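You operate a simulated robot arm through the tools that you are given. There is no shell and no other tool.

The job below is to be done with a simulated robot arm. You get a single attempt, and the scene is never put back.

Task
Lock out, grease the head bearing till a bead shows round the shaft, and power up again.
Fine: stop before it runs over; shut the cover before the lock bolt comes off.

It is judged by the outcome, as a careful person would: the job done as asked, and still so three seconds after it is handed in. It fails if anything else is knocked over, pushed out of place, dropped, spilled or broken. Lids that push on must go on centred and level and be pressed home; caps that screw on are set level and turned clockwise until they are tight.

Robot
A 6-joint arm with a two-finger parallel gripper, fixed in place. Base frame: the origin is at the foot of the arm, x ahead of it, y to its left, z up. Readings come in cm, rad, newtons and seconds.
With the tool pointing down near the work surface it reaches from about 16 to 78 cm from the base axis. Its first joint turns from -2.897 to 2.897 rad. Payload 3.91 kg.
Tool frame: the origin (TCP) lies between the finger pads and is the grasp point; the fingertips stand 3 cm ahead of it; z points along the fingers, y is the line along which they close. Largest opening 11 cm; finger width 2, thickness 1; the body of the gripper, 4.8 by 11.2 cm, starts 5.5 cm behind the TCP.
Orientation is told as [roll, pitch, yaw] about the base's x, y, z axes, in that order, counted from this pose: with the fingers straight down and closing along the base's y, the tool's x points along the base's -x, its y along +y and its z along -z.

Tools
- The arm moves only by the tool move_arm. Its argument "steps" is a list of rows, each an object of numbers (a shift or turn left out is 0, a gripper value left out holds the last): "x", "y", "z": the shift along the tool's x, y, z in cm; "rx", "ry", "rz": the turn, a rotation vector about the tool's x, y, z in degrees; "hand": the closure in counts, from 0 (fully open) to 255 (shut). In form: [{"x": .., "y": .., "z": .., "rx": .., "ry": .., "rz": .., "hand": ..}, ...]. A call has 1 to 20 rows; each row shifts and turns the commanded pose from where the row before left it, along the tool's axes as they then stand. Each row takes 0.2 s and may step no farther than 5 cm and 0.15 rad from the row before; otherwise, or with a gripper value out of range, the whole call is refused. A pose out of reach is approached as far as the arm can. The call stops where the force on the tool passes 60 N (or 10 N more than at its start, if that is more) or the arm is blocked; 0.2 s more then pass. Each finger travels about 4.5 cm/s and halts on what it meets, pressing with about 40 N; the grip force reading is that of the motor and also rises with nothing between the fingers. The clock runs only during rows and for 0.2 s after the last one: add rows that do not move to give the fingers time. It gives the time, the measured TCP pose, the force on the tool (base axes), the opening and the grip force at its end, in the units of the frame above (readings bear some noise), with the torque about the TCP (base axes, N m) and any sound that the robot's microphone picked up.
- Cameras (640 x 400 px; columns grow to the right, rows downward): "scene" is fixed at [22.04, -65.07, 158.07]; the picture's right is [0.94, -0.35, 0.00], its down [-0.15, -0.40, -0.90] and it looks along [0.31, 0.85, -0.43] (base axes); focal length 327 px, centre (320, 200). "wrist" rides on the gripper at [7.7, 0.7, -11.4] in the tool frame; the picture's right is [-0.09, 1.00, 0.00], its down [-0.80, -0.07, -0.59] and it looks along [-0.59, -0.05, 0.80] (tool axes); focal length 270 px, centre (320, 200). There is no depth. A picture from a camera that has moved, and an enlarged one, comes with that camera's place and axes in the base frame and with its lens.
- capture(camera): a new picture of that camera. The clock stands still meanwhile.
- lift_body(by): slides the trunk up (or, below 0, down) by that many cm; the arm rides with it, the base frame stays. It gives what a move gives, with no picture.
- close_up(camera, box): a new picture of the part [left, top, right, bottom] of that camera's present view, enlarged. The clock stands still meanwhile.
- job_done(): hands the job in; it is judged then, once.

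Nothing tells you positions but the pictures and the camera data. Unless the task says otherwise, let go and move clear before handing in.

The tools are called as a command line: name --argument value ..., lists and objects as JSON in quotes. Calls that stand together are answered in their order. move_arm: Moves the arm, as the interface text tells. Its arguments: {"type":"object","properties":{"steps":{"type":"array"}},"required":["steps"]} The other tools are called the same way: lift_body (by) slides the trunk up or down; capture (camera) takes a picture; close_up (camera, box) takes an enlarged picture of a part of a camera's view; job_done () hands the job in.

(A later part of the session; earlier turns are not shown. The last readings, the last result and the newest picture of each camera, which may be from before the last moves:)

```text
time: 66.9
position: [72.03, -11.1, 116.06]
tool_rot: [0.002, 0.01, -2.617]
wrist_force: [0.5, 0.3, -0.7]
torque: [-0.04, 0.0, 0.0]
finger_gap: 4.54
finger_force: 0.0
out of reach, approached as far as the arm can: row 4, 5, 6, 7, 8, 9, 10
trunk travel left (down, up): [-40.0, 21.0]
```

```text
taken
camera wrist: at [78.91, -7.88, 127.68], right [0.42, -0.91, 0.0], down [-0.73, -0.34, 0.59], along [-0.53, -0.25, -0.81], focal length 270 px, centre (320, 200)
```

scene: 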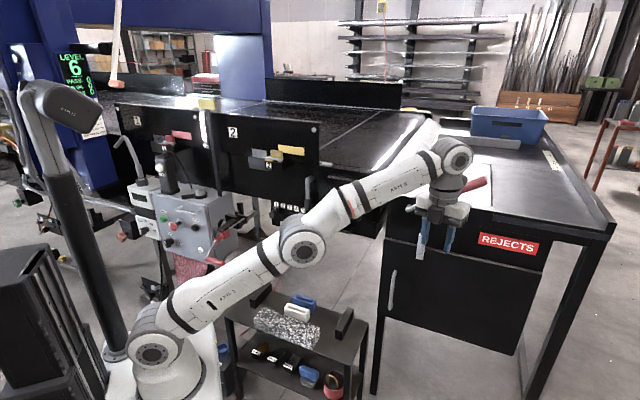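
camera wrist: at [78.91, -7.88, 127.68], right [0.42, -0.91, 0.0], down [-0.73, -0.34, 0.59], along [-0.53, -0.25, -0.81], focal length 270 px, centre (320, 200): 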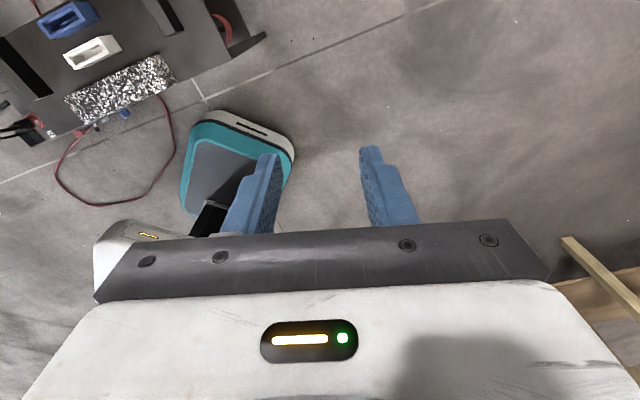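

The arm over-reached toward the rejects table because the joint limit dragged the pose; nothing touched. I'll bring it straight back inward, in smaller moves from now on.

move_arm --steps '[{"x": -2, "y": -4}, {"x": -2, "y": -4}, {"x": -2, "y": -4}, {"x": -2, "y": -4}]'

capture --camera "scene"

```text
time: 67.9
position: [57.11, -1.53, 115.92]
tool_rot: [0.006, 0.01, -2.618]
wrist_force: [0.3, 0.6, -0.6]
torque: [0.02, 0.01, -0.01]
finger_gap: 4.51
finger_force: 0.0
trunk travel left (down, up): [-40.0, 21.0]
```

```text
taken
```

scene: 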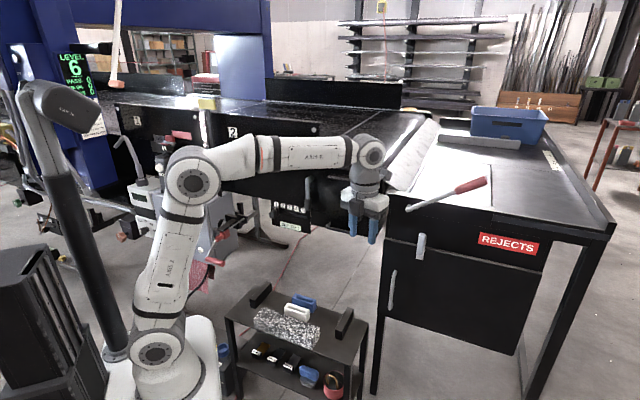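

move_arm --steps '[{"x": -0.6, "y": -3.7}, {"x": -0.6, "y": -3.7}, {"x": -0.6, "y": -3.7}, {"x": -0.6, "y": -3.7}, {"ry": 8}, {"ry": 8}, {"ry": 8}, {"ry": 8}, {"ry": 8}, {"ry": 8}, {"ry": 8}, {"ry": 8}]'

capture --camera "wrist"

capture --camera "scene"

```text
time: 70.5
position: [47.84, 10.26, 115.62]
tool_rot: [0.014, 1.129, -2.607]
wrist_force: [0.2, -0.6, -0.2]
torque: [0.01, 0.0, -0.02]
finger_gap: 4.53
finger_force: 0.0
trunk travel left (down, up): [-40.0, 21.0]
```

```text
taken
camera wrist: at [42.05, 6.28, 127.63], right [0.46, -0.88, -0.07], down [-0.8, -0.38, -0.47], along [0.39, 0.28, -0.88], focal length 270 px, centre (320, 200)
```

wrist: 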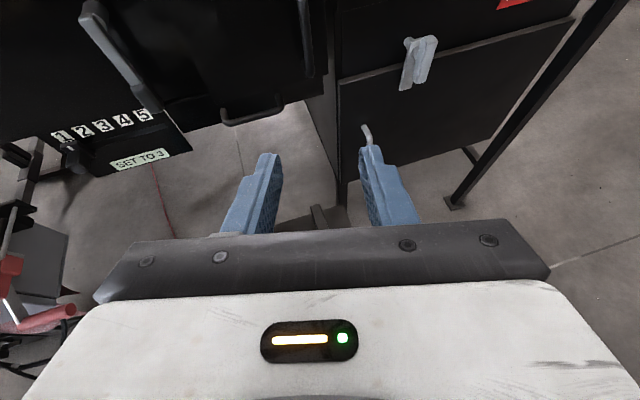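

```text
taken
```

scene: 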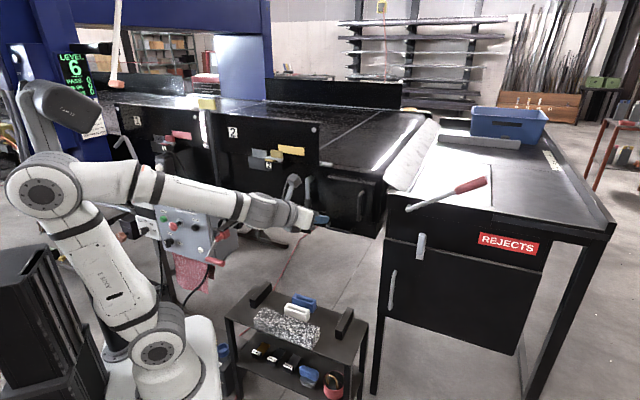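

move_arm --steps '[{"ry": 7.5}, {"ry": 7.5}, {"ry": 7.5}]'

capture --camera "wrist"

close_up --camera "wrist" --box '[40, 0, 340, 220]'

```text
time: 71.3
position: [47.79, 10.36, 115.75]
tool_rot: [0.096, 1.519, -2.524]
wrist_force: [0.9, -0.1, -0.7]
torque: [-0.03, 0.01, 0.0]
finger_gap: 4.53
finger_force: 0.1
trunk travel left (down, up): [-40.0, 21.0]
```

```text
taken
camera wrist: at [38.57, 4.3, 124.09], right [0.49, -0.87, -0.08], down [-0.58, -0.26, -0.77], along [0.65, 0.43, -0.63], focal length 270 px, centre (320, 200)
```

wrist: 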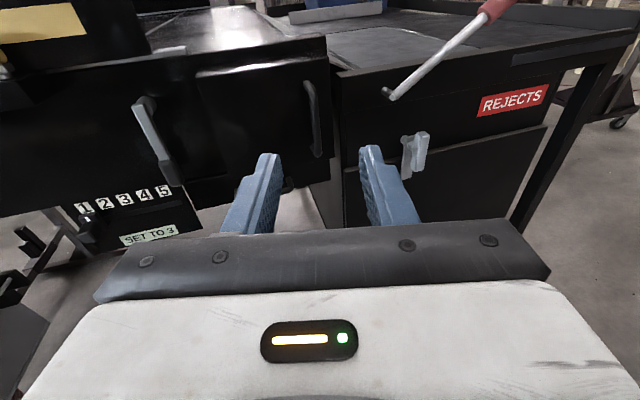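

```text
1.82 times, centred on (190, 110) of wrist
camera zoom: at [38.57, 4.3, 124.09], right [0.49, -0.87, -0.08], down [-0.58, -0.26, -0.77], along [0.65, 0.43, -0.63], focal length 491 px, centre (556, 364)
```

zoom: 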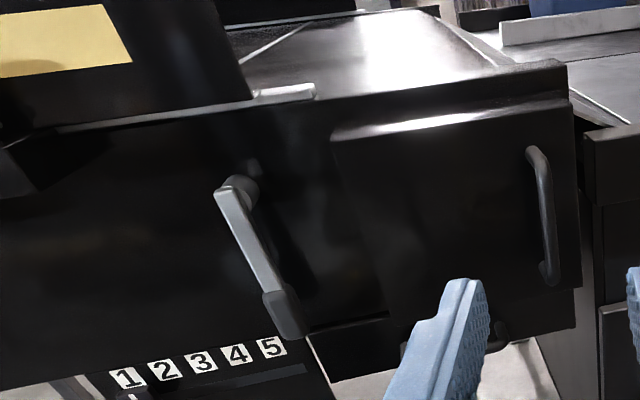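

I see the cover with its vertical bar handle at about (69, 24, 109), and the grey lever hanging left of it. I'll line up with the handle and approach most of the way.

move_arm --steps '[{"x": -3.4, "y": -0.4}, {"x": -3.4, "y": -0.3}, {"z": 4}, {"z": 4}, {"z": 4}, {"z": 4}]'

capture --camera "wrist"

close_up --camera "scene" --box '[280, 130, 430, 260]'

```text
time: 72.7
position: [63.25, 18.53, 109.6]
tool_rot: [0.098, 1.518, -2.52]
wrist_force: [-0.1, 0.3, -0.3]
torque: [-0.02, -0.01, -0.02]
finger_gap: 4.53
finger_force: 0.1
out of reach, approached as far as the arm can: row 1, 2
trunk travel left (down, up): [-40.0, 21.0]
```

```text
taken
camera wrist: at [53.99, 12.62, 117.97], right [0.49, -0.87, -0.08], down [-0.58, -0.26, -0.77], along [0.65, 0.43, -0.63], focal length 270 px, centre (320, 200)
```

wrist: 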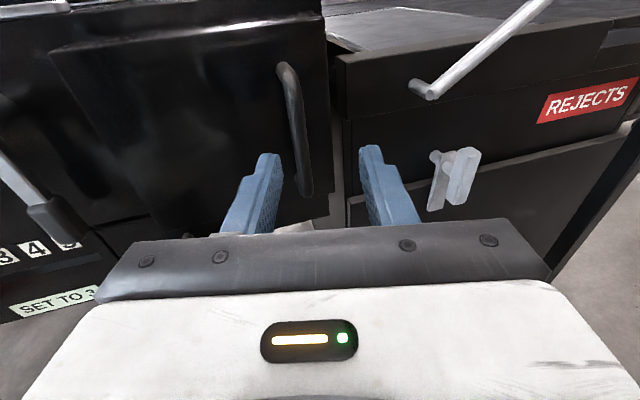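

```text
3.08 times, centred on (355, 195) of scene
camera zoom: at [22.04, -65.07, 158.07], right [0.94, -0.35, 0.0], down [-0.15, -0.4, -0.9], along [0.31, 0.85, -0.43], focal length 1005 px, centre (212, 215)
```

zoom: 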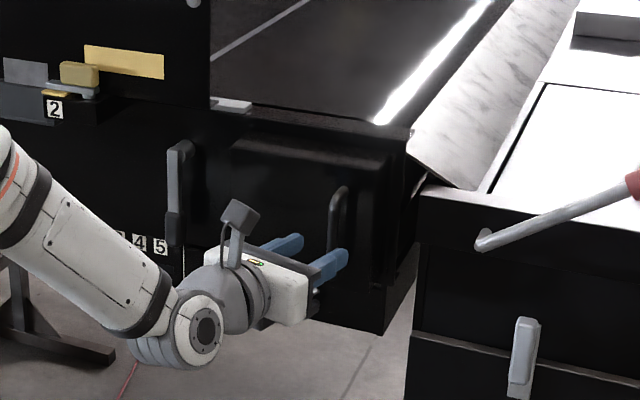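

move_arm --steps '[{"y": -0.8}, {"y": -0.8}, {"z": 2}, {"z": 2}]'

close_up --camera "wrist" --box '[200, 40, 440, 240]'

close_up --camera "scene" --box '[310, 160, 390, 240]'

```text
time: 73.7
position: [66.06, 22.02, 109.35]
tool_rot: [0.093, 1.519, -2.525]
wrist_force: [0.3, -0.2, -0.6]
torque: [0.01, 0.02, 0.0]
finger_gap: 4.55
finger_force: 0.2
trunk travel left (down, up): [-40.0, 21.0]
```

```text
2.00 times, centred on (320, 140) of wrist
camera zoom: at [56.89, 16.05, 117.62], right [0.49, -0.87, -0.08], down [-0.58, -0.26, -0.77], along [0.64, 0.43, -0.63], focal length 541 px, centre (320, 320)
```

zoom: 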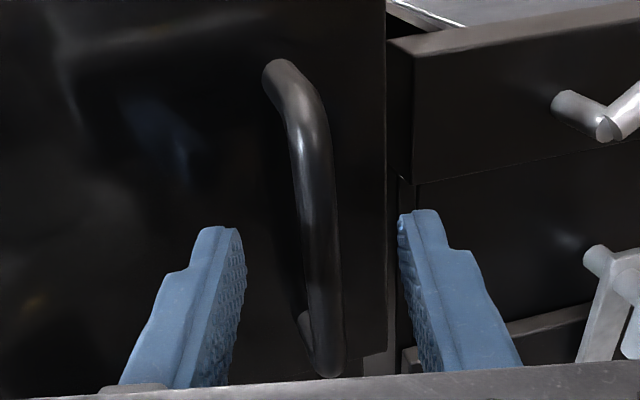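

```text
5.00 times, centred on (350, 200) of scene
camera zoom: at [22.04, -65.07, 158.07], right [0.94, -0.35, 0.0], down [-0.15, -0.4, -0.9], along [0.31, 0.85, -0.43], focal length 1633 px, centre (170, 200)
```

zoom: 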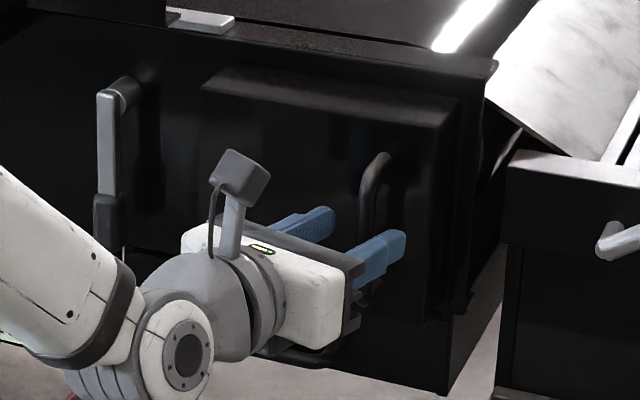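

move_arm --steps '[{"z": 1.1}, {"z": 1.1}, {"hand": 255}, {}, {}, {}]'

close_up --camera "wrist" --box '[200, 40, 440, 240]'

```text
time: 75.1
position: [68.08, 23.16, 109.25]
tool_rot: [0.111, 1.518, -2.505]
wrist_force: [-2.5, 6.9, -0.1]
torque: [0.16, -0.05, 0.07]
finger_gap: 1.17
finger_force: 44.8
trunk travel left (down, up): [-40.0, 21.0]
```

```text
2.00 times, centred on (320, 140) of wrist
camera zoom: at [58.78, 17.18, 117.56], right [0.49, -0.87, -0.08], down [-0.58, -0.26, -0.77], along [0.64, 0.43, -0.63], focal length 541 px, centre (320, 320)
```

zoom: 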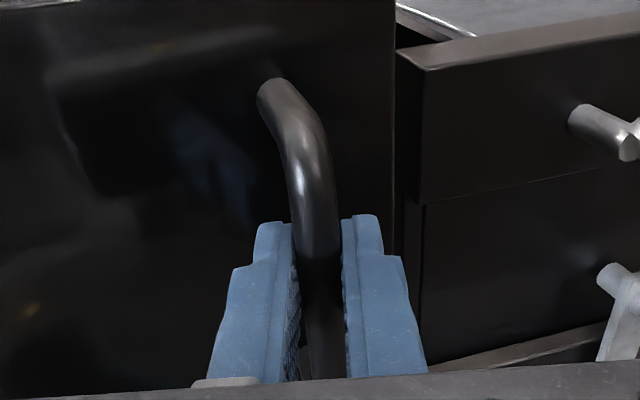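

The handle is held. I'll try a gentle pull to learn which way the cover opens.

move_arm --steps '[{"z": -0.5}, {"z": -0.5}, {}]'

move_arm --steps '[{"z": -0.5}, {"z": -0.5}, {}]'

close_up --camera "scene" --box '[310, 150, 400, 240]'

```text
time: 75.9
position: [67.25, 22.92, 109.21]
tool_rot: [0.144, 1.518, -2.474]
wrist_force: [-4.0, 19.4, -2.2]
torque: [0.19, 0.24, 0.24]
finger_gap: 1.17
finger_force: 44.3
trunk travel left (down, up): [-40.0, 21.0]
```

```text
time: 76.7
position: [66.39, 22.67, 109.2]
tool_rot: [0.179, 1.519, -2.436]
wrist_force: [-5.8, 34.2, -0.6]
torque: [0.71, -0.41, 0.36]
finger_gap: 1.19
finger_force: 45.1
trunk travel left (down, up): [-40.0, 21.0]
```

```text
4.44 times, centred on (355, 195) of scene
camera zoom: at [22.04, -65.07, 158.07], right [0.94, -0.35, 0.0], down [-0.15, -0.4, -0.9], along [0.31, 0.85, -0.43], focal length 1452 px, centre (164, 222)
```

zoom: 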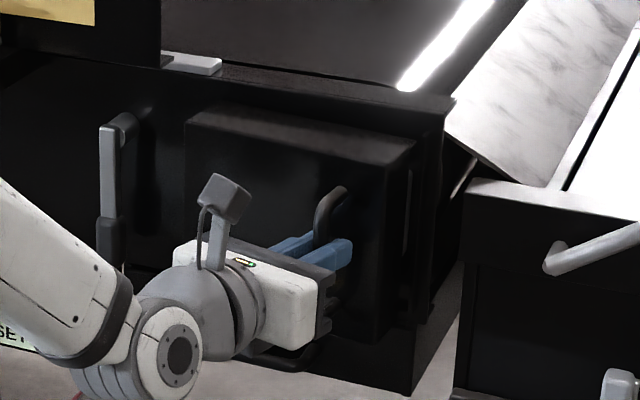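

The handle moved along (-0.96, -0.28): a hinge on the cover's left edge, near (64, 39). I'll follow that arc in small increments.

move_arm --steps '[{"y": -0.55, "z": -0.73, "x": -0.04}, {"y": -0.55, "z": -0.73, "x": -0.04}, {"y": -0.55, "z": -0.73, "x": -0.04}, {"y": -0.55, "z": -0.73, "x": -0.04}, {}]'

close_up --camera "scene" --box '[290, 150, 400, 250]'

```text
time: 77.9
position: [62.78, 22.43, 109.22]
tool_rot: [0.054, 1.517, -2.568]
wrist_force: [0.9, -8.5, -1.9]
torque: [-0.01, 0.37, -0.2]
finger_gap: 1.14
finger_force: 45.0
trunk travel left (down, up): [-40.0, 21.0]
```

```text
4.00 times, centred on (345, 200) of scene
camera zoom: at [22.04, -65.07, 158.07], right [0.94, -0.35, 0.0], down [-0.15, -0.4, -0.9], along [0.31, 0.85, -0.43], focal length 1307 px, centre (220, 200)
```

zoom: 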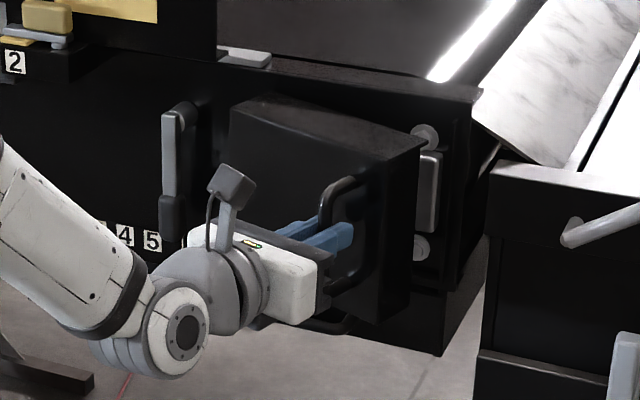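

move_arm --steps '[{"y": -0.65, "z": -0.78, "x": -0.04}, {"y": -0.67, "z": -0.78, "x": -0.04}, {"y": -0.69, "z": -0.77, "x": -0.04}, {"y": -0.7, "z": -0.75, "x": -0.04}, {"y": -0.82, "z": -0.62, "x": -0.03}, {"y": -0.84, "z": -0.58, "x": -0.03}, {"y": -0.86, "z": -0.54, "x": -0.03}, {"y": -0.88, "z": -0.5, "x": -0.03}, {}]'

close_up --camera "scene" --box '[290, 150, 400, 250]'

```text
time: 79.9
position: [56.71, 21.28, 110.06]
tool_rot: [0.086, 1.517, -2.529]
wrist_force: [-0.1, 0.4, -0.9]
torque: [-0.01, 0.0, -0.01]
finger_gap: 0.0
finger_force: 38.0
out of reach, approached as far as the arm can: row 3, 4, 5, 6, 7, 8
trunk travel left (down, up): [-40.0, 21.0]
```

```text
4.00 times, centred on (345, 200) of scene
camera zoom: at [22.04, -65.07, 158.07], right [0.94, -0.35, 0.0], down [-0.15, -0.4, -0.9], along [0.31, 0.85, -0.43], focal length 1307 px, centre (220, 200)
```

zoom: 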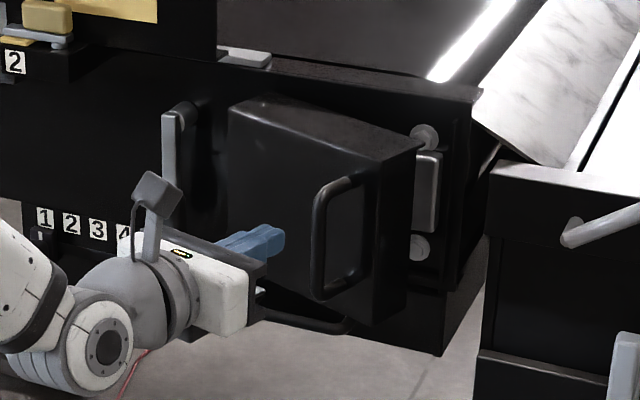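

The grip slipped when a joint limit was reached, but the cover stays open about 25° and a bearing housing shows inside. I'll withdraw, point the fingers down in the easier wrist pose, and push the cover wider from its inner edge.

move_arm --steps '[{"z": -4}, {"z": -4}, {"ry": -8.5}, {"ry": -8.5}, {"ry": -8.5}, {"ry": -8.5}, {"ry": -8.5}, {"ry": -8.5}, {"ry": -8.5}, {"ry": -8.5}, {"ry": -8.5}, {"ry": -8.5}, {"ry": -2}]'

move_arm --steps '[{"z": -4}, {"z": -4}, {"rz": -8.5}, {"rz": -8.5}, {"rz": -8.5}, {"rz": -8.5}, {"rz": -8.5}, {"rz": -8.5}, {"rz": -8.5}, {"rz": -8.5}, {"rz": -8.5}, {"rz": -8.5}, {"rz": -8.5}, {"rz": -8.5}, {"rz": -8.5}, {"rz": -8.5}, {"rz": -8.5}]'

```text
time: 82.7
position: [49.7, 17.37, 110.48]
tool_rot: [0.006, -0.002, -2.619]
wrist_force: [0.4, 0.7, 0.6]
torque: [0.04, -0.01, 0.02]
finger_gap: 0.03
finger_force: 37.9
trunk travel left (down, up): [-40.0, 21.0]
```

```text
time: 86.3
position: [49.75, 17.34, 118.57]
tool_rot: [0.0, -0.005, -0.392]
wrist_force: [0.2, 0.0, 0.5]
torque: [-0.01, -0.03, -0.02]
finger_gap: 0.0
finger_force: 37.7
trunk travel left (down, up): [-40.0, 21.0]
```

move_arm --steps '[{"rz": -8.4}, {"rz": -8.4}, {"rz": -8.4}, {"rz": -8.4}, {"rz": -8.4}, {"rz": -8.4}, {"rz": -8.4}, {"rz": -8.4}, {"ry": -8}, {"ry": -8}, {"ry": -8}]'

capture --camera "wrist"

close_up --camera "wrist" --box '[140, 40, 460, 240]'

close_up --camera "scene" --box '[290, 150, 400, 250]'

```text
time: 88.7
position: [49.62, 17.39, 118.43]
tool_rot: [-0.007, -0.419, 0.781]
wrist_force: [-0.3, -0.1, -0.3]
torque: [-0.03, -0.02, 0.02]
finger_gap: 0.01
finger_force: 37.8
trunk travel left (down, up): [-40.0, 21.0]
```

```text
taken
camera wrist: at [40.75, 9.74, 125.91], right [-0.64, 0.76, 0.03], down [0.39, 0.3, 0.87], along [0.66, 0.57, -0.49], focal length 270 px, centre (320, 200)
```

wrist: 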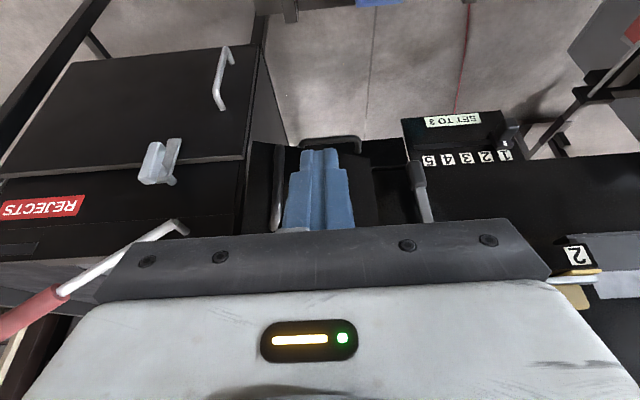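

```text
2.00 times, centred on (300, 140) of wrist
camera zoom: at [40.75, 9.74, 125.91], right [-0.64, 0.76, 0.03], down [0.39, 0.3, 0.87], along [0.66, 0.57, -0.49], focal length 541 px, centre (360, 320)
```

zoom: 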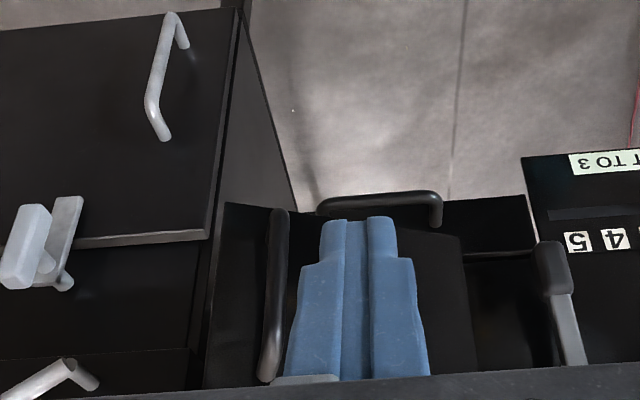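

```text
4.00 times, centred on (345, 200) of scene
camera zoom: at [22.04, -65.07, 158.07], right [0.94, -0.35, 0.0], down [-0.15, -0.4, -0.9], along [0.31, 0.85, -0.43], focal length 1307 px, centre (220, 200)
```

zoom: 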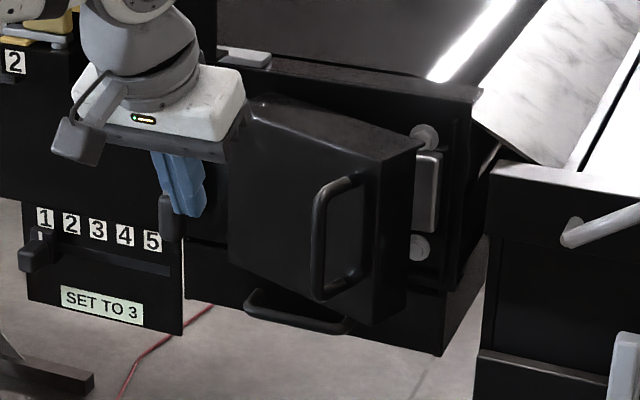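

The cover stays put. In this wrist pose (camera underneath) the joints are mid-range, so I'll level the fingers here and re-grip the handle to swing it wider.

move_arm --steps '[{"ry": 8, "hand": 130}, {"ry": 8}, {"ry": 8}, {"rz": 7.5}, {"rz": 7.5}, {"rz": 7.5}, {"rz": 7.5}, {"z": 4}, {"z": 4}, {"ry": -8}, {"ry": -8}, {"ry": -8}, {"ry": -8}, {"ry": -8}, {"ry": -8}, {"ry": -8}, {"ry": -8}, {"ry": -8}, {"ry": -8}]'

capture --camera "wrist"

close_up --camera "scene" --box '[270, 130, 400, 260]'

```text
time: 92.7
position: [50.01, 16.34, 110.35]
tool_rot: [-0.097, -1.232, 0.302]
wrist_force: [0.3, 0.3, 0.2]
torque: [0.0, -0.01, 0.0]
finger_gap: 5.37
finger_force: 0.2
out of reach, approached as far as the arm can: row 17, 18
trunk travel left (down, up): [-40.0, 21.0]
```

```text
taken
camera wrist: at [36.78, 14.19, 106.94], right [-0.18, 0.98, 0.05], down [-0.28, -0.1, 0.95], along [0.94, 0.16, 0.29], focal length 270 px, centre (320, 200)
```

wrist: 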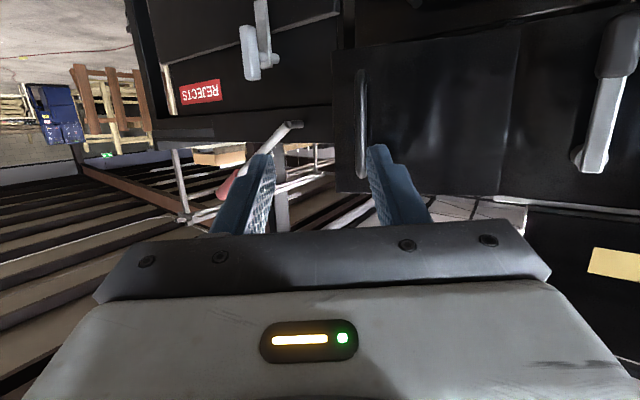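

```text
3.08 times, centred on (335, 195) of scene
camera zoom: at [22.04, -65.07, 158.07], right [0.94, -0.35, 0.0], down [-0.15, -0.4, -0.9], along [0.31, 0.85, -0.43], focal length 1005 px, centre (274, 215)
```

zoom: 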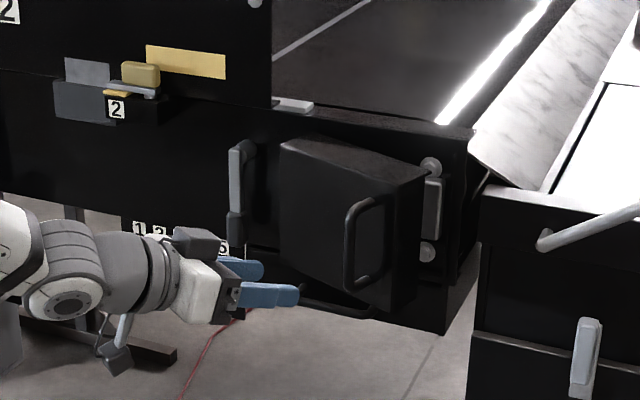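

move_arm --steps '[{"y": 1.95}, {"y": 1.95}, {"x": -1.0, "z": 3.6}, {"x": -1.0, "z": 3.6}]'

close_up --camera "wrist" --box '[200, 20, 440, 240]'

close_up --camera "scene" --box '[290, 150, 400, 250]'

```text
time: 93.7
position: [56.58, 21.79, 109.5]
tool_rot: [-0.098, -1.228, 0.303]
wrist_force: [0.0, -0.6, 0.2]
torque: [0.01, -0.02, 0.03]
finger_gap: 5.38
finger_force: 0.0
trunk travel left (down, up): [-40.0, 21.0]
```

```text
1.82 times, centred on (320, 130) of wrist
camera zoom: at [43.37, 19.59, 106.12], right [-0.18, 0.98, 0.05], down [-0.28, -0.1, 0.96], along [0.94, 0.16, 0.29], focal length 491 px, centre (320, 327)
```

zoom: 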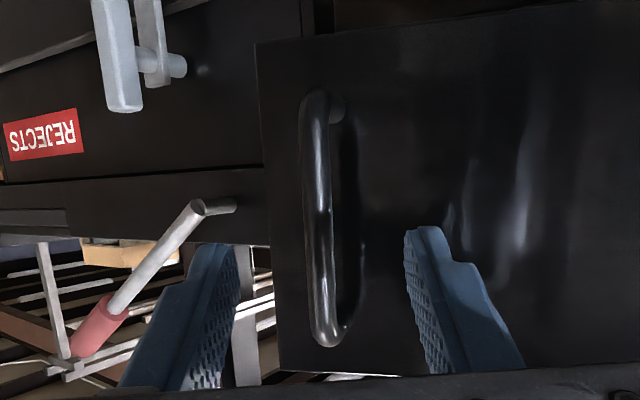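

```text
4.00 times, centred on (345, 200) of scene
camera zoom: at [22.04, -65.07, 158.07], right [0.94, -0.35, 0.0], down [-0.15, -0.4, -0.9], along [0.31, 0.85, -0.43], focal length 1307 px, centre (220, 200)
```

zoom: 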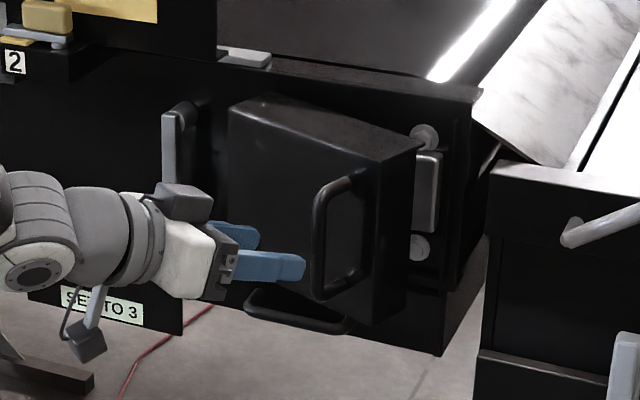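

move_arm --steps '[{"x": -0.65, "z": 1.9}, {"x": -0.65, "z": 1.9}, {"x": -0.6, "z": 1.7}, {"hand": 255}, {}, {}, {}]'

close_up --camera "wrist" --box '[200, 20, 440, 240]'

```text
time: 95.3
position: [62.32, 22.96, 109.33]
tool_rot: [-0.09, -1.231, 0.297]
wrist_force: [0.0, -3.3, -1.0]
torque: [0.91, 0.11, -0.05]
finger_gap: 1.18
finger_force: 45.3
trunk travel left (down, up): [-40.0, 21.0]
```

```text
1.82 times, centred on (320, 130) of wrist
camera zoom: at [49.0, 20.69, 106.09], right [-0.18, 0.98, 0.05], down [-0.28, -0.1, 0.95], along [0.94, 0.16, 0.29], focal length 491 px, centre (320, 327)
```

zoom: 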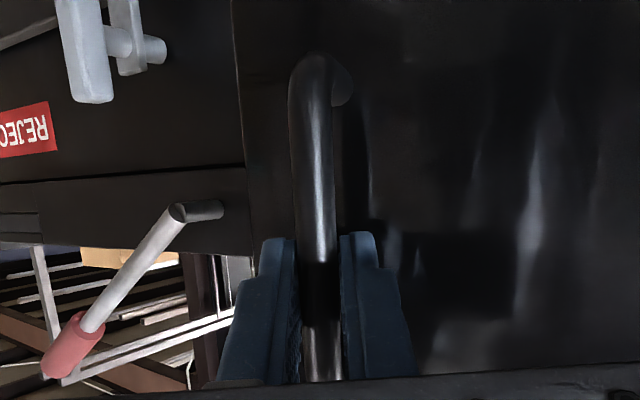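

move_arm --steps '[{"x": 0.41, "y": 0.46, "z": -1.17}, {"x": 0.41, "y": 0.46, "z": -1.17}, {"x": 0.39, "y": 0.7, "z": -1.13}, {"x": 0.39, "y": 0.7, "z": -1.13}, {}]'

move_arm --steps '[{"x": 0.35, "y": 0.9, "z": -1.0}, {"x": 0.35, "y": 0.9, "z": -1.0}, {"x": 0.29, "y": 1.07, "z": -0.83}, {"x": 0.29, "y": 1.07, "z": -0.83}, {}]'

capture --camera "scene"

```text
time: 96.5
position: [56.82, 24.06, 109.54]
tool_rot: [-0.091, -1.23, 0.296]
wrist_force: [-5.5, -14.9, -0.2]
torque: [0.9, 0.12, -0.23]
finger_gap: 1.2
finger_force: 45.5
trunk travel left (down, up): [-40.0, 21.0]
```

```text
time: 97.7
position: [52.2, 27.2, 109.51]
tool_rot: [-0.096, -1.228, 0.303]
wrist_force: [-4.2, -3.1, -4.3]
torque: [0.84, 0.6, 0.11]
finger_gap: 1.22
finger_force: 45.4
trunk travel left (down, up): [-40.0, 21.0]
```

```text
taken
```

scene: 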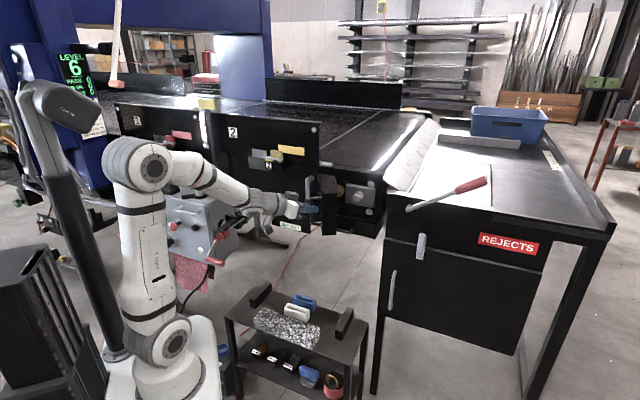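

close_up --camera "scene" --box '[290, 150, 400, 250]'

close_up --camera "scene" --box '[330, 170, 385, 225]'

close_up --camera "scene" --box '[280, 155, 350, 225]'

```text
4.00 times, centred on (345, 200) of scene
camera zoom: at [22.04, -65.07, 158.07], right [0.94, -0.35, 0.0], down [-0.15, -0.4, -0.9], along [0.31, 0.85, -0.43], focal length 1307 px, centre (220, 200)
```

zoom: 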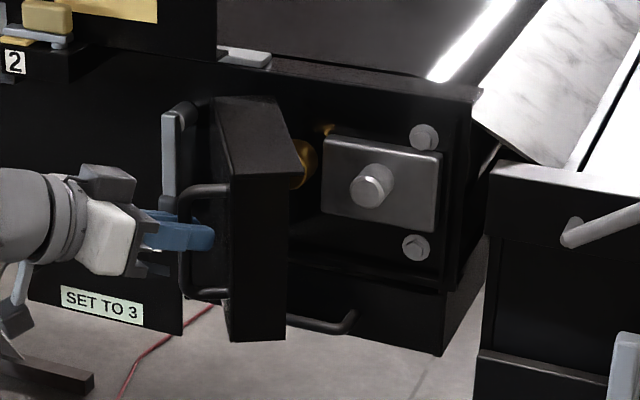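

```text
7.27 times, centred on (358, 198) of scene
camera zoom: at [22.04, -65.07, 158.07], right [0.94, -0.35, 0.0], down [-0.15, -0.4, -0.9], along [0.31, 0.85, -0.43], focal length 2376 px, centre (47, 218)
```

zoom: 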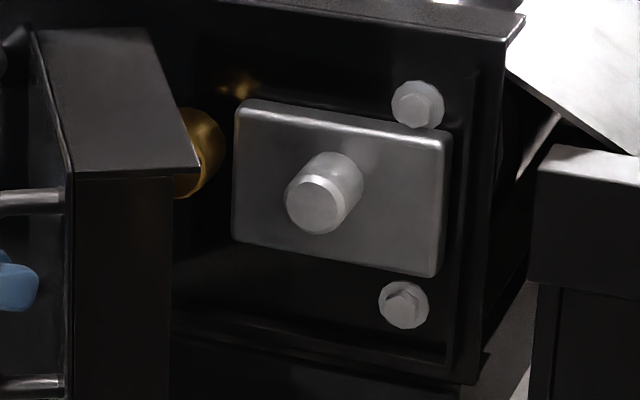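

```text
5.71 times, centred on (315, 190) of scene
camera zoom: at [22.04, -65.07, 158.07], right [0.94, -0.35, 0.0], down [-0.15, -0.4, -0.9], along [0.31, 0.85, -0.43], focal length 1867 px, centre (349, 257)
```

zoom: 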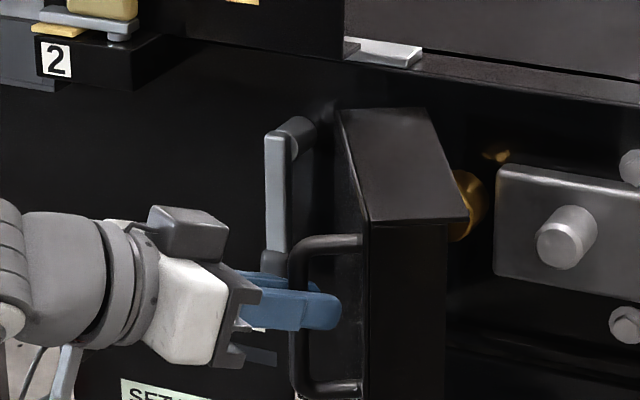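

Inside is a grey housing with the shaft stub and, behind the cover, a brass round fitting (looks like a grease cup). I'll swing the cover further to about 95°.

move_arm --steps '[{"x": 0.22, "y": 1.2, "z": -0.64}, {"x": 0.22, "y": 1.2, "z": -0.64}, {"x": 0.15, "y": 1.3, "z": -0.44}, {"x": 0.15, "y": 1.3, "z": -0.44}, {}]'

move_arm --steps '[{"x": 0.08, "y": 1.36, "z": -0.22}, {"x": 0.08, "y": 1.36, "z": -0.22}, {}]'

close_up --camera "scene" --box '[290, 150, 400, 250]'

```text
time: 98.9
position: [48.97, 31.65, 109.49]
tool_rot: [-0.093, -1.235, 0.301]
wrist_force: [3.7, 2.4, 21.1]
torque: [1.04, -0.3, -0.02]
finger_gap: 1.23
finger_force: 44.9
trunk travel left (down, up): [-40.0, 21.0]
```

```text
time: 99.7
position: [47.92, 34.16, 109.38]
tool_rot: [-0.093, -1.234, 0.303]
wrist_force: [0.5, 0.3, 29.2]
torque: [0.93, -0.25, 0.01]
finger_gap: 1.2
finger_force: 45.5
trunk travel left (down, up): [-40.0, 21.0]
```

```text
4.00 times, centred on (345, 200) of scene
camera zoom: at [22.04, -65.07, 158.07], right [0.94, -0.35, 0.0], down [-0.15, -0.4, -0.9], along [0.31, 0.85, -0.43], focal length 1307 px, centre (220, 200)
```

zoom: 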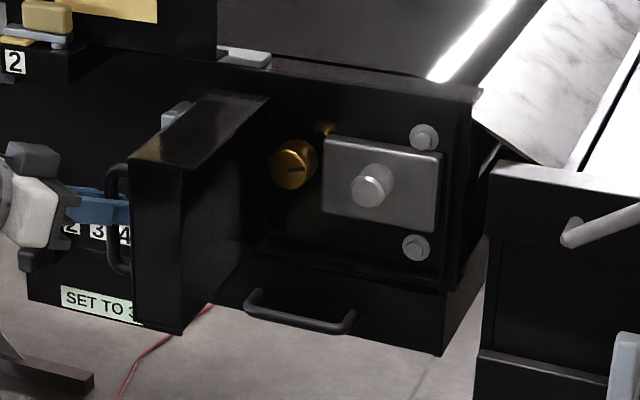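

The brass cap is in view. I'll let go of the cover handle with a small opening and slide the fingers off.

move_arm --steps '[{"hand": 200}, {}, {"x": 0.3, "z": -1.0}, {"x": 0.9, "z": -2.6}, {"x": 1.2, "z": -3.6}, {"x": 1.2, "z": -3.6}]'

capture --camera "scene"

close_up --camera "scene" --box '[290, 150, 400, 250]'

```text
time: 101.1
position: [37.09, 31.8, 109.27]
tool_rot: [-0.098, -1.23, 0.303]
wrist_force: [0.8, 0.2, -0.4]
torque: [0.02, -0.04, 0.0]
finger_gap: 2.36
finger_force: 0.1
trunk travel left (down, up): [-40.0, 21.0]
```

```text
taken
```

scene: 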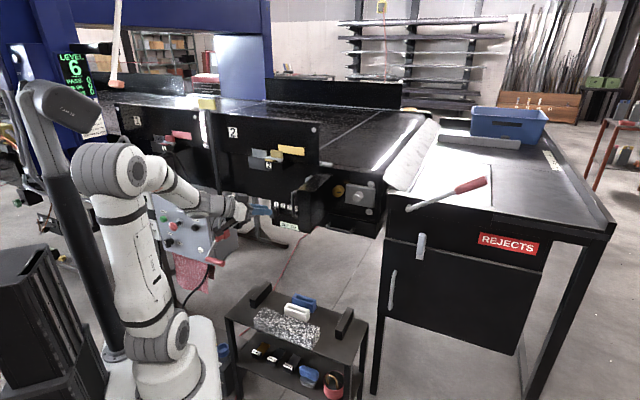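

```text
4.00 times, centred on (345, 200) of scene
camera zoom: at [22.04, -65.07, 158.07], right [0.94, -0.35, 0.0], down [-0.15, -0.4, -0.9], along [0.31, 0.85, -0.43], focal length 1307 px, centre (220, 200)
```

zoom: 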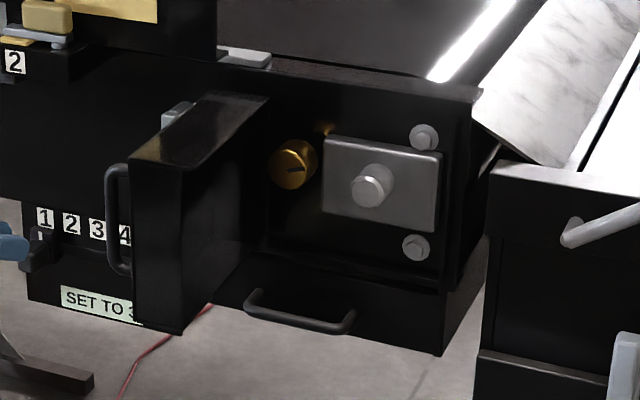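

close_up --camera "scene" --box '[335, 178, 360, 203]'

close_up --camera "scene" --box '[350, 180, 380, 210]'

```text
16.00 times, centred on (348, 190) of scene
camera zoom: at [22.04, -65.07, 158.07], right [0.94, -0.35, 0.0], down [-0.15, -0.4, -0.9], along [0.31, 0.85, -0.43], focal length 5227 px, centre (-120, 352)
```

zoom: 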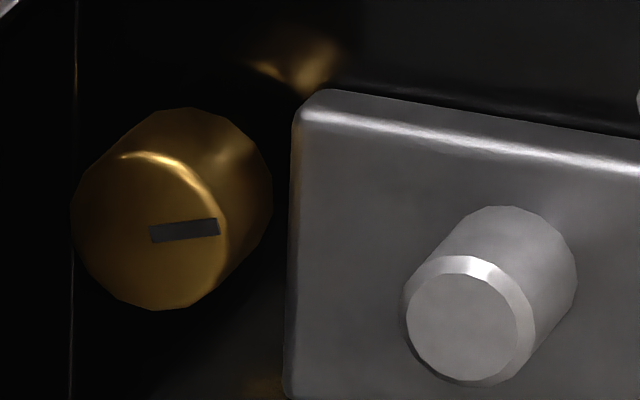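

```text
13.33 times, centred on (365, 195) of scene
camera zoom: at [22.04, -65.07, 158.07], right [0.94, -0.35, 0.0], down [-0.15, -0.4, -0.9], along [0.31, 0.85, -0.43], focal length 4356 px, centre (-280, 267)
```

zoom: 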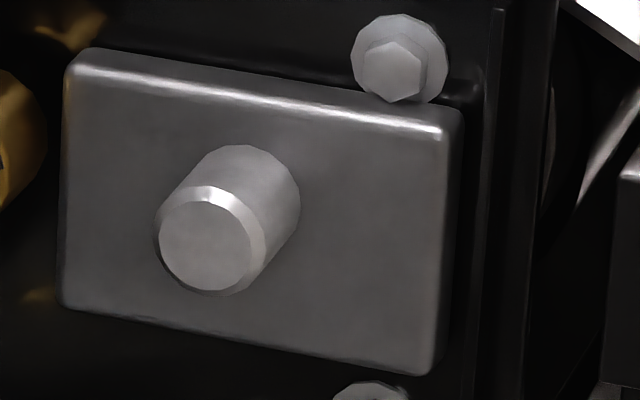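

The cover stays open. Now I'll come round its free edge to the right side so I can face the brass cap.

move_arm --steps '[{"ry": 8}, {"ry": 8}, {"ry": 8}, {"ry": 8}, {"ry": 8}, {"y": -4}, {"y": -4}, {"y": -4, "z": 0.6, "x": -1}, {"y": -4, "z": 1, "x": -1.7}, {"y": -3.2, "z": 1, "x": -1.7}]'

capture --camera "scene"

```text
time: 103.3
position: [45.91, 14.17, 109.75]
tool_rot: [-0.038, -0.534, 0.233]
wrist_force: [0.0, -0.4, 0.3]
torque: [0.01, -0.01, 0.0]
finger_gap: 2.36
finger_force: 0.1
trunk travel left (down, up): [-40.0, 21.0]
```

```text
taken
```

scene: 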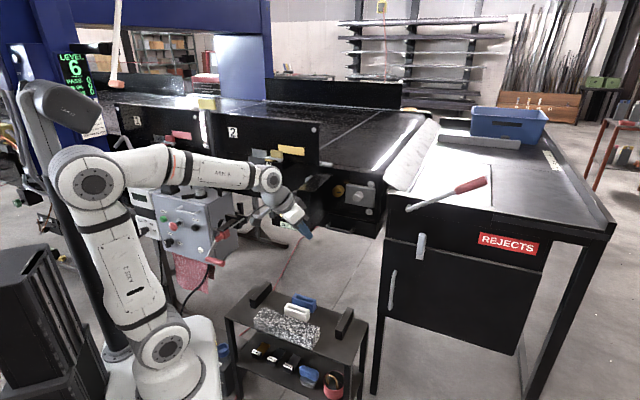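

move_arm --steps '[{"ry": 8}, {"ry": 8}, {"ry": 8}, {"ry": 6.6}, {"rx": -2.2}, {"rz": -8}, {"rz": -8}, {"rz": -8}, {"rz": -7.6}, {"ry": -8}, {"ry": -8}, {"ry": -8}, {"ry": -8}, {"ry": -8}, {"ry": -8}]'

capture --camera "wrist"

close_up --camera "wrist" --box '[180, 60, 460, 240]'

```text
time: 106.5
position: [45.82, 14.1, 110.09]
tool_rot: [0.007, -0.843, 0.756]
wrist_force: [0.4, -0.3, -0.3]
torque: [0.0, 0.01, 0.04]
finger_gap: 2.38
finger_force: 0.1
trunk travel left (down, up): [-40.0, 21.0]
```

```text
taken
camera wrist: at [35.5, 5.22, 112.05], right [-0.65, 0.76, 0.07], down [0.12, 0.01, 0.99], along [0.75, 0.65, -0.09], focal length 270 px, centre (320, 200)
```

wrist: 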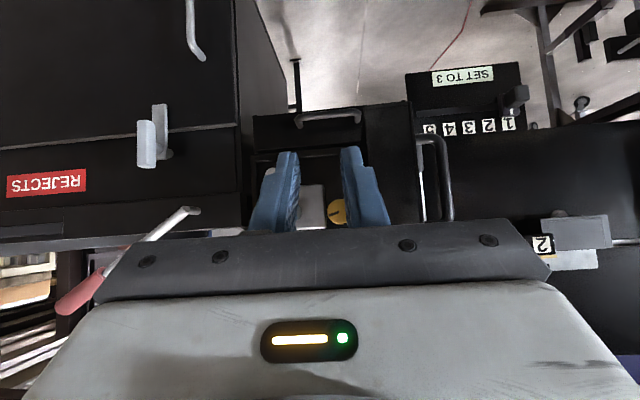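

```text
2.22 times, centred on (320, 150) of wrist
camera zoom: at [35.5, 5.22, 112.05], right [-0.65, 0.76, 0.07], down [0.12, 0.01, 0.99], along [0.75, 0.65, -0.09], focal length 601 px, centre (320, 311)
```

zoom: 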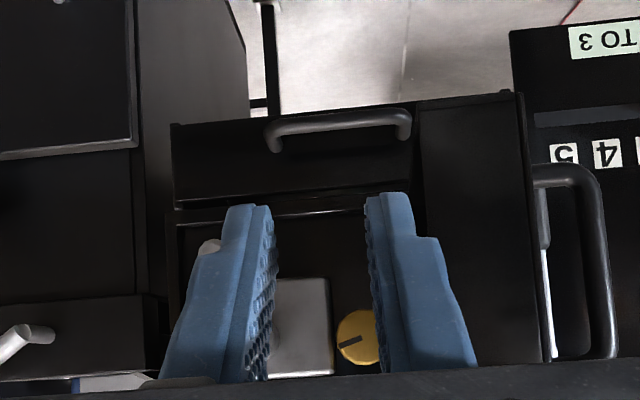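

move_arm --steps '[{"x": -2.53, "y": 0.28, "z": 2.84, "hand": 100}, {"x": -2.53, "y": 0.28, "z": 2.84}, {"x": -2.53, "y": 0.28, "z": 2.84}, {"x": -2.53, "y": 0.28, "z": 2.84}, {"ry": -8}, {"ry": -8}, {"ry": -8}, {"ry": -8}, {"ry": -8}]'

capture --camera "wrist"

close_up --camera "scene" --box '[290, 150, 400, 250]'

```text
time: 107.3
position: [52.7, 21.67, 110.08]
tool_rot: [0.004, -0.837, 0.764]
wrist_force: [-8.8, -9.9, 5.5]
torque: [0.05, 0.08, 0.46]
finger_gap: 6.65
finger_force: 0.1
trunk travel left (down, up): [-40.0, 21.0]
stopped in row 4: the force on the tool passed its limit at 262 N (the readings are from after the stop); the commanded pose is now the measured one
```

```text
taken
camera wrist: at [42.39, 12.71, 112.1], right [-0.65, 0.76, 0.07], down [0.12, 0.01, 0.99], along [0.75, 0.65, -0.1], focal length 270 px, centre (320, 200)
```

wrist: 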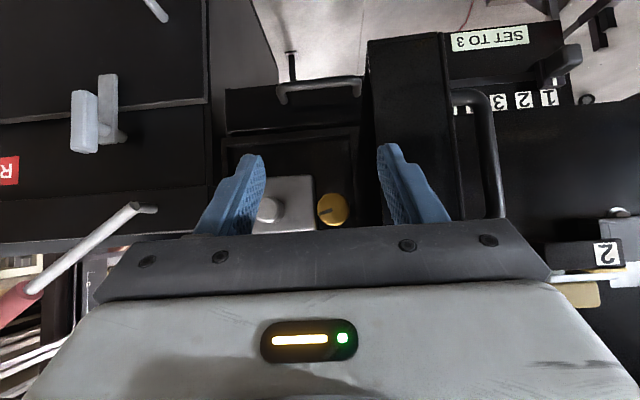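

```text
4.00 times, centred on (345, 200) of scene
camera zoom: at [22.04, -65.07, 158.07], right [0.94, -0.35, 0.0], down [-0.15, -0.4, -0.9], along [0.31, 0.85, -0.43], focal length 1307 px, centre (220, 200)
```

zoom: 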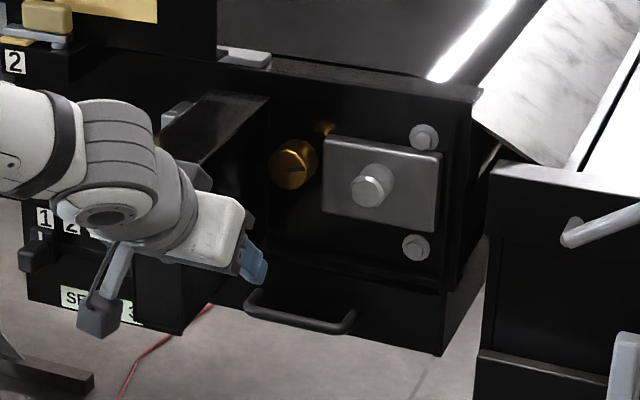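

I clipped the cover's free edge with the left finger (a bump of force; the cover looks unmoved and undamaged). The cover needs to be open a bit more for the hand to fit, so I'll back off, close the fingers, and nudge its inner edge further open.

move_arm --steps '[{"x": 2.0, "z": -2.3}, {"y": -1.6, "hand": 255}, {}, {}, {"x": -1.1, "z": 1.25}, {"x": -1.1, "z": 1.25}, {"x": -1.1, "z": 1.25}]'

close_up --camera "scene" --box '[290, 150, 400, 250]'

capture --camera "wrist"

```text
time: 108.9
position: [55.5, 22.01, 109.9]
tool_rot: [0.007, -0.832, 0.764]
wrist_force: [-0.1, 0.6, 0.2]
torque: [0.01, -0.01, 0.01]
finger_gap: 0.0
finger_force: 38.1
trunk travel left (down, up): [-40.0, 21.0]
```

```text
4.00 times, centred on (345, 200) of scene
camera zoom: at [22.04, -65.07, 158.07], right [0.94, -0.35, 0.0], down [-0.15, -0.4, -0.9], along [0.31, 0.85, -0.43], focal length 1307 px, centre (220, 200)
```

zoom: 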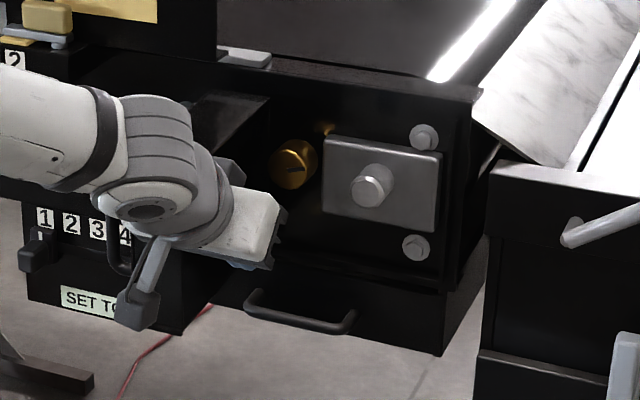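

```text
taken
camera wrist: at [45.18, 12.94, 111.96], right [-0.65, 0.76, 0.07], down [0.12, 0.01, 0.99], along [0.75, 0.65, -0.1], focal length 270 px, centre (320, 200)
```

wrist: 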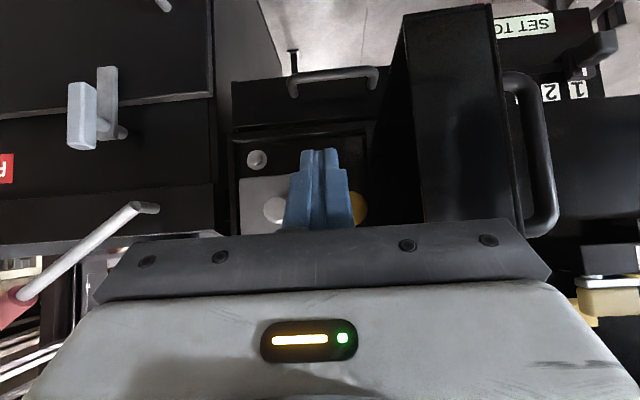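

move_arm --steps '[{"y": 1.2}, {"y": 1.2}, {"y": 1.2}, {"y": 0.8}, {"y": 0.8}, {"y": 0.8}, {}]'

capture --camera "wrist"

```text
time: 110.5
position: [51.14, 26.41, 109.93]
tool_rot: [0.009, -0.834, 0.764]
wrist_force: [0.5, -0.5, -0.3]
torque: [0.0, -0.03, 0.01]
finger_gap: 0.0
finger_force: 37.5
trunk travel left (down, up): [-40.0, 21.0]
```

```text
taken
camera wrist: at [40.88, 17.44, 111.89], right [-0.65, 0.76, 0.07], down [0.12, 0.01, 0.99], along [0.75, 0.65, -0.1], focal length 270 px, centre (320, 200)
```

wrist: 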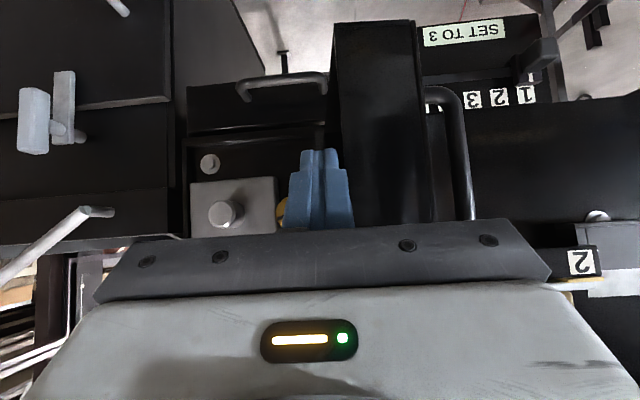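

move_arm --steps '[{"y": 0.7}, {"y": 0.7}, {"y": 0.7}, {}]'

capture --camera "wrist"

close_up --camera "scene" --box '[280, 150, 390, 250]'

```text
time: 111.5
position: [49.66, 27.89, 109.88]
tool_rot: [0.005, -0.832, 0.764]
wrist_force: [-0.7, -0.5, 0.1]
torque: [0.0, 0.02, 0.02]
finger_gap: 0.0
finger_force: 38.1
trunk travel left (down, up): [-40.0, 21.0]
```

```text
taken
camera wrist: at [39.37, 18.9, 111.95], right [-0.65, 0.76, 0.07], down [0.12, 0.01, 0.99], along [0.75, 0.65, -0.1], focal length 270 px, centre (320, 200)
```

wrist: 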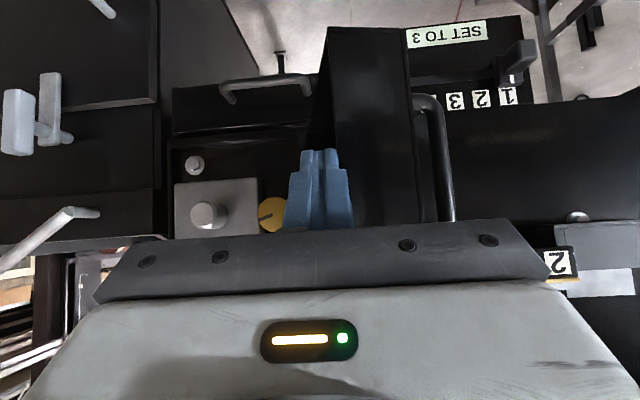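

```text
4.00 times, centred on (335, 200) of scene
camera zoom: at [22.04, -65.07, 158.07], right [0.94, -0.35, 0.0], down [-0.15, -0.4, -0.9], along [0.31, 0.85, -0.43], focal length 1307 px, centre (260, 200)
```

zoom: 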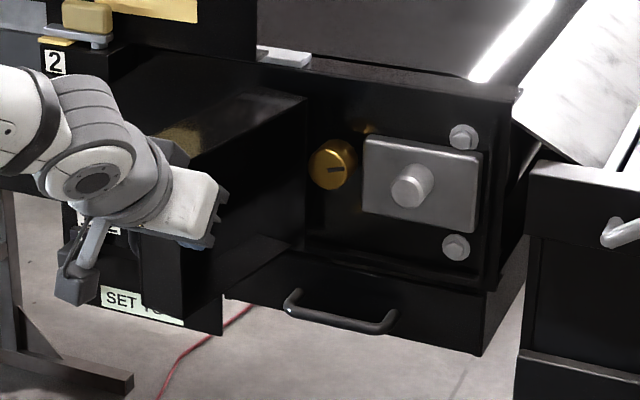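

move_arm --steps '[{"y": 0.7}, {"y": 0.7}, {"y": 0.7}, {}]'

close_up --camera "scene" --box '[280, 150, 390, 250]'

capture --camera "wrist"

```text
time: 112.5
position: [48.19, 29.27, 109.83]
tool_rot: [0.008, -0.833, 0.764]
wrist_force: [-0.1, -0.2, -0.6]
torque: [-0.01, 0.02, 0.03]
finger_gap: 0.0
finger_force: 37.8
trunk travel left (down, up): [-40.0, 21.0]
```

```text
4.00 times, centred on (335, 200) of scene
camera zoom: at [22.04, -65.07, 158.07], right [0.94, -0.35, 0.0], down [-0.15, -0.4, -0.9], along [0.31, 0.85, -0.43], focal length 1307 px, centre (260, 200)
```

zoom: 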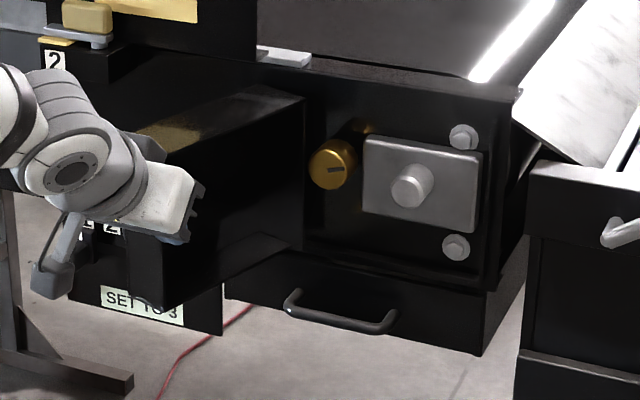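

```text
taken
camera wrist: at [37.88, 20.33, 112.01], right [-0.65, 0.76, 0.07], down [0.12, 0.01, 0.99], along [0.75, 0.65, -0.1], focal length 270 px, centre (320, 200)
```

wrist: 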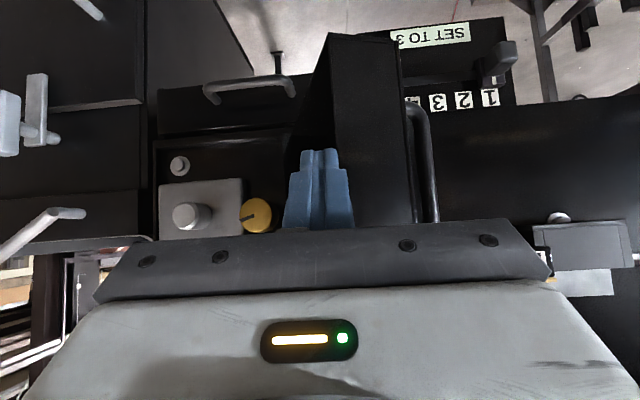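

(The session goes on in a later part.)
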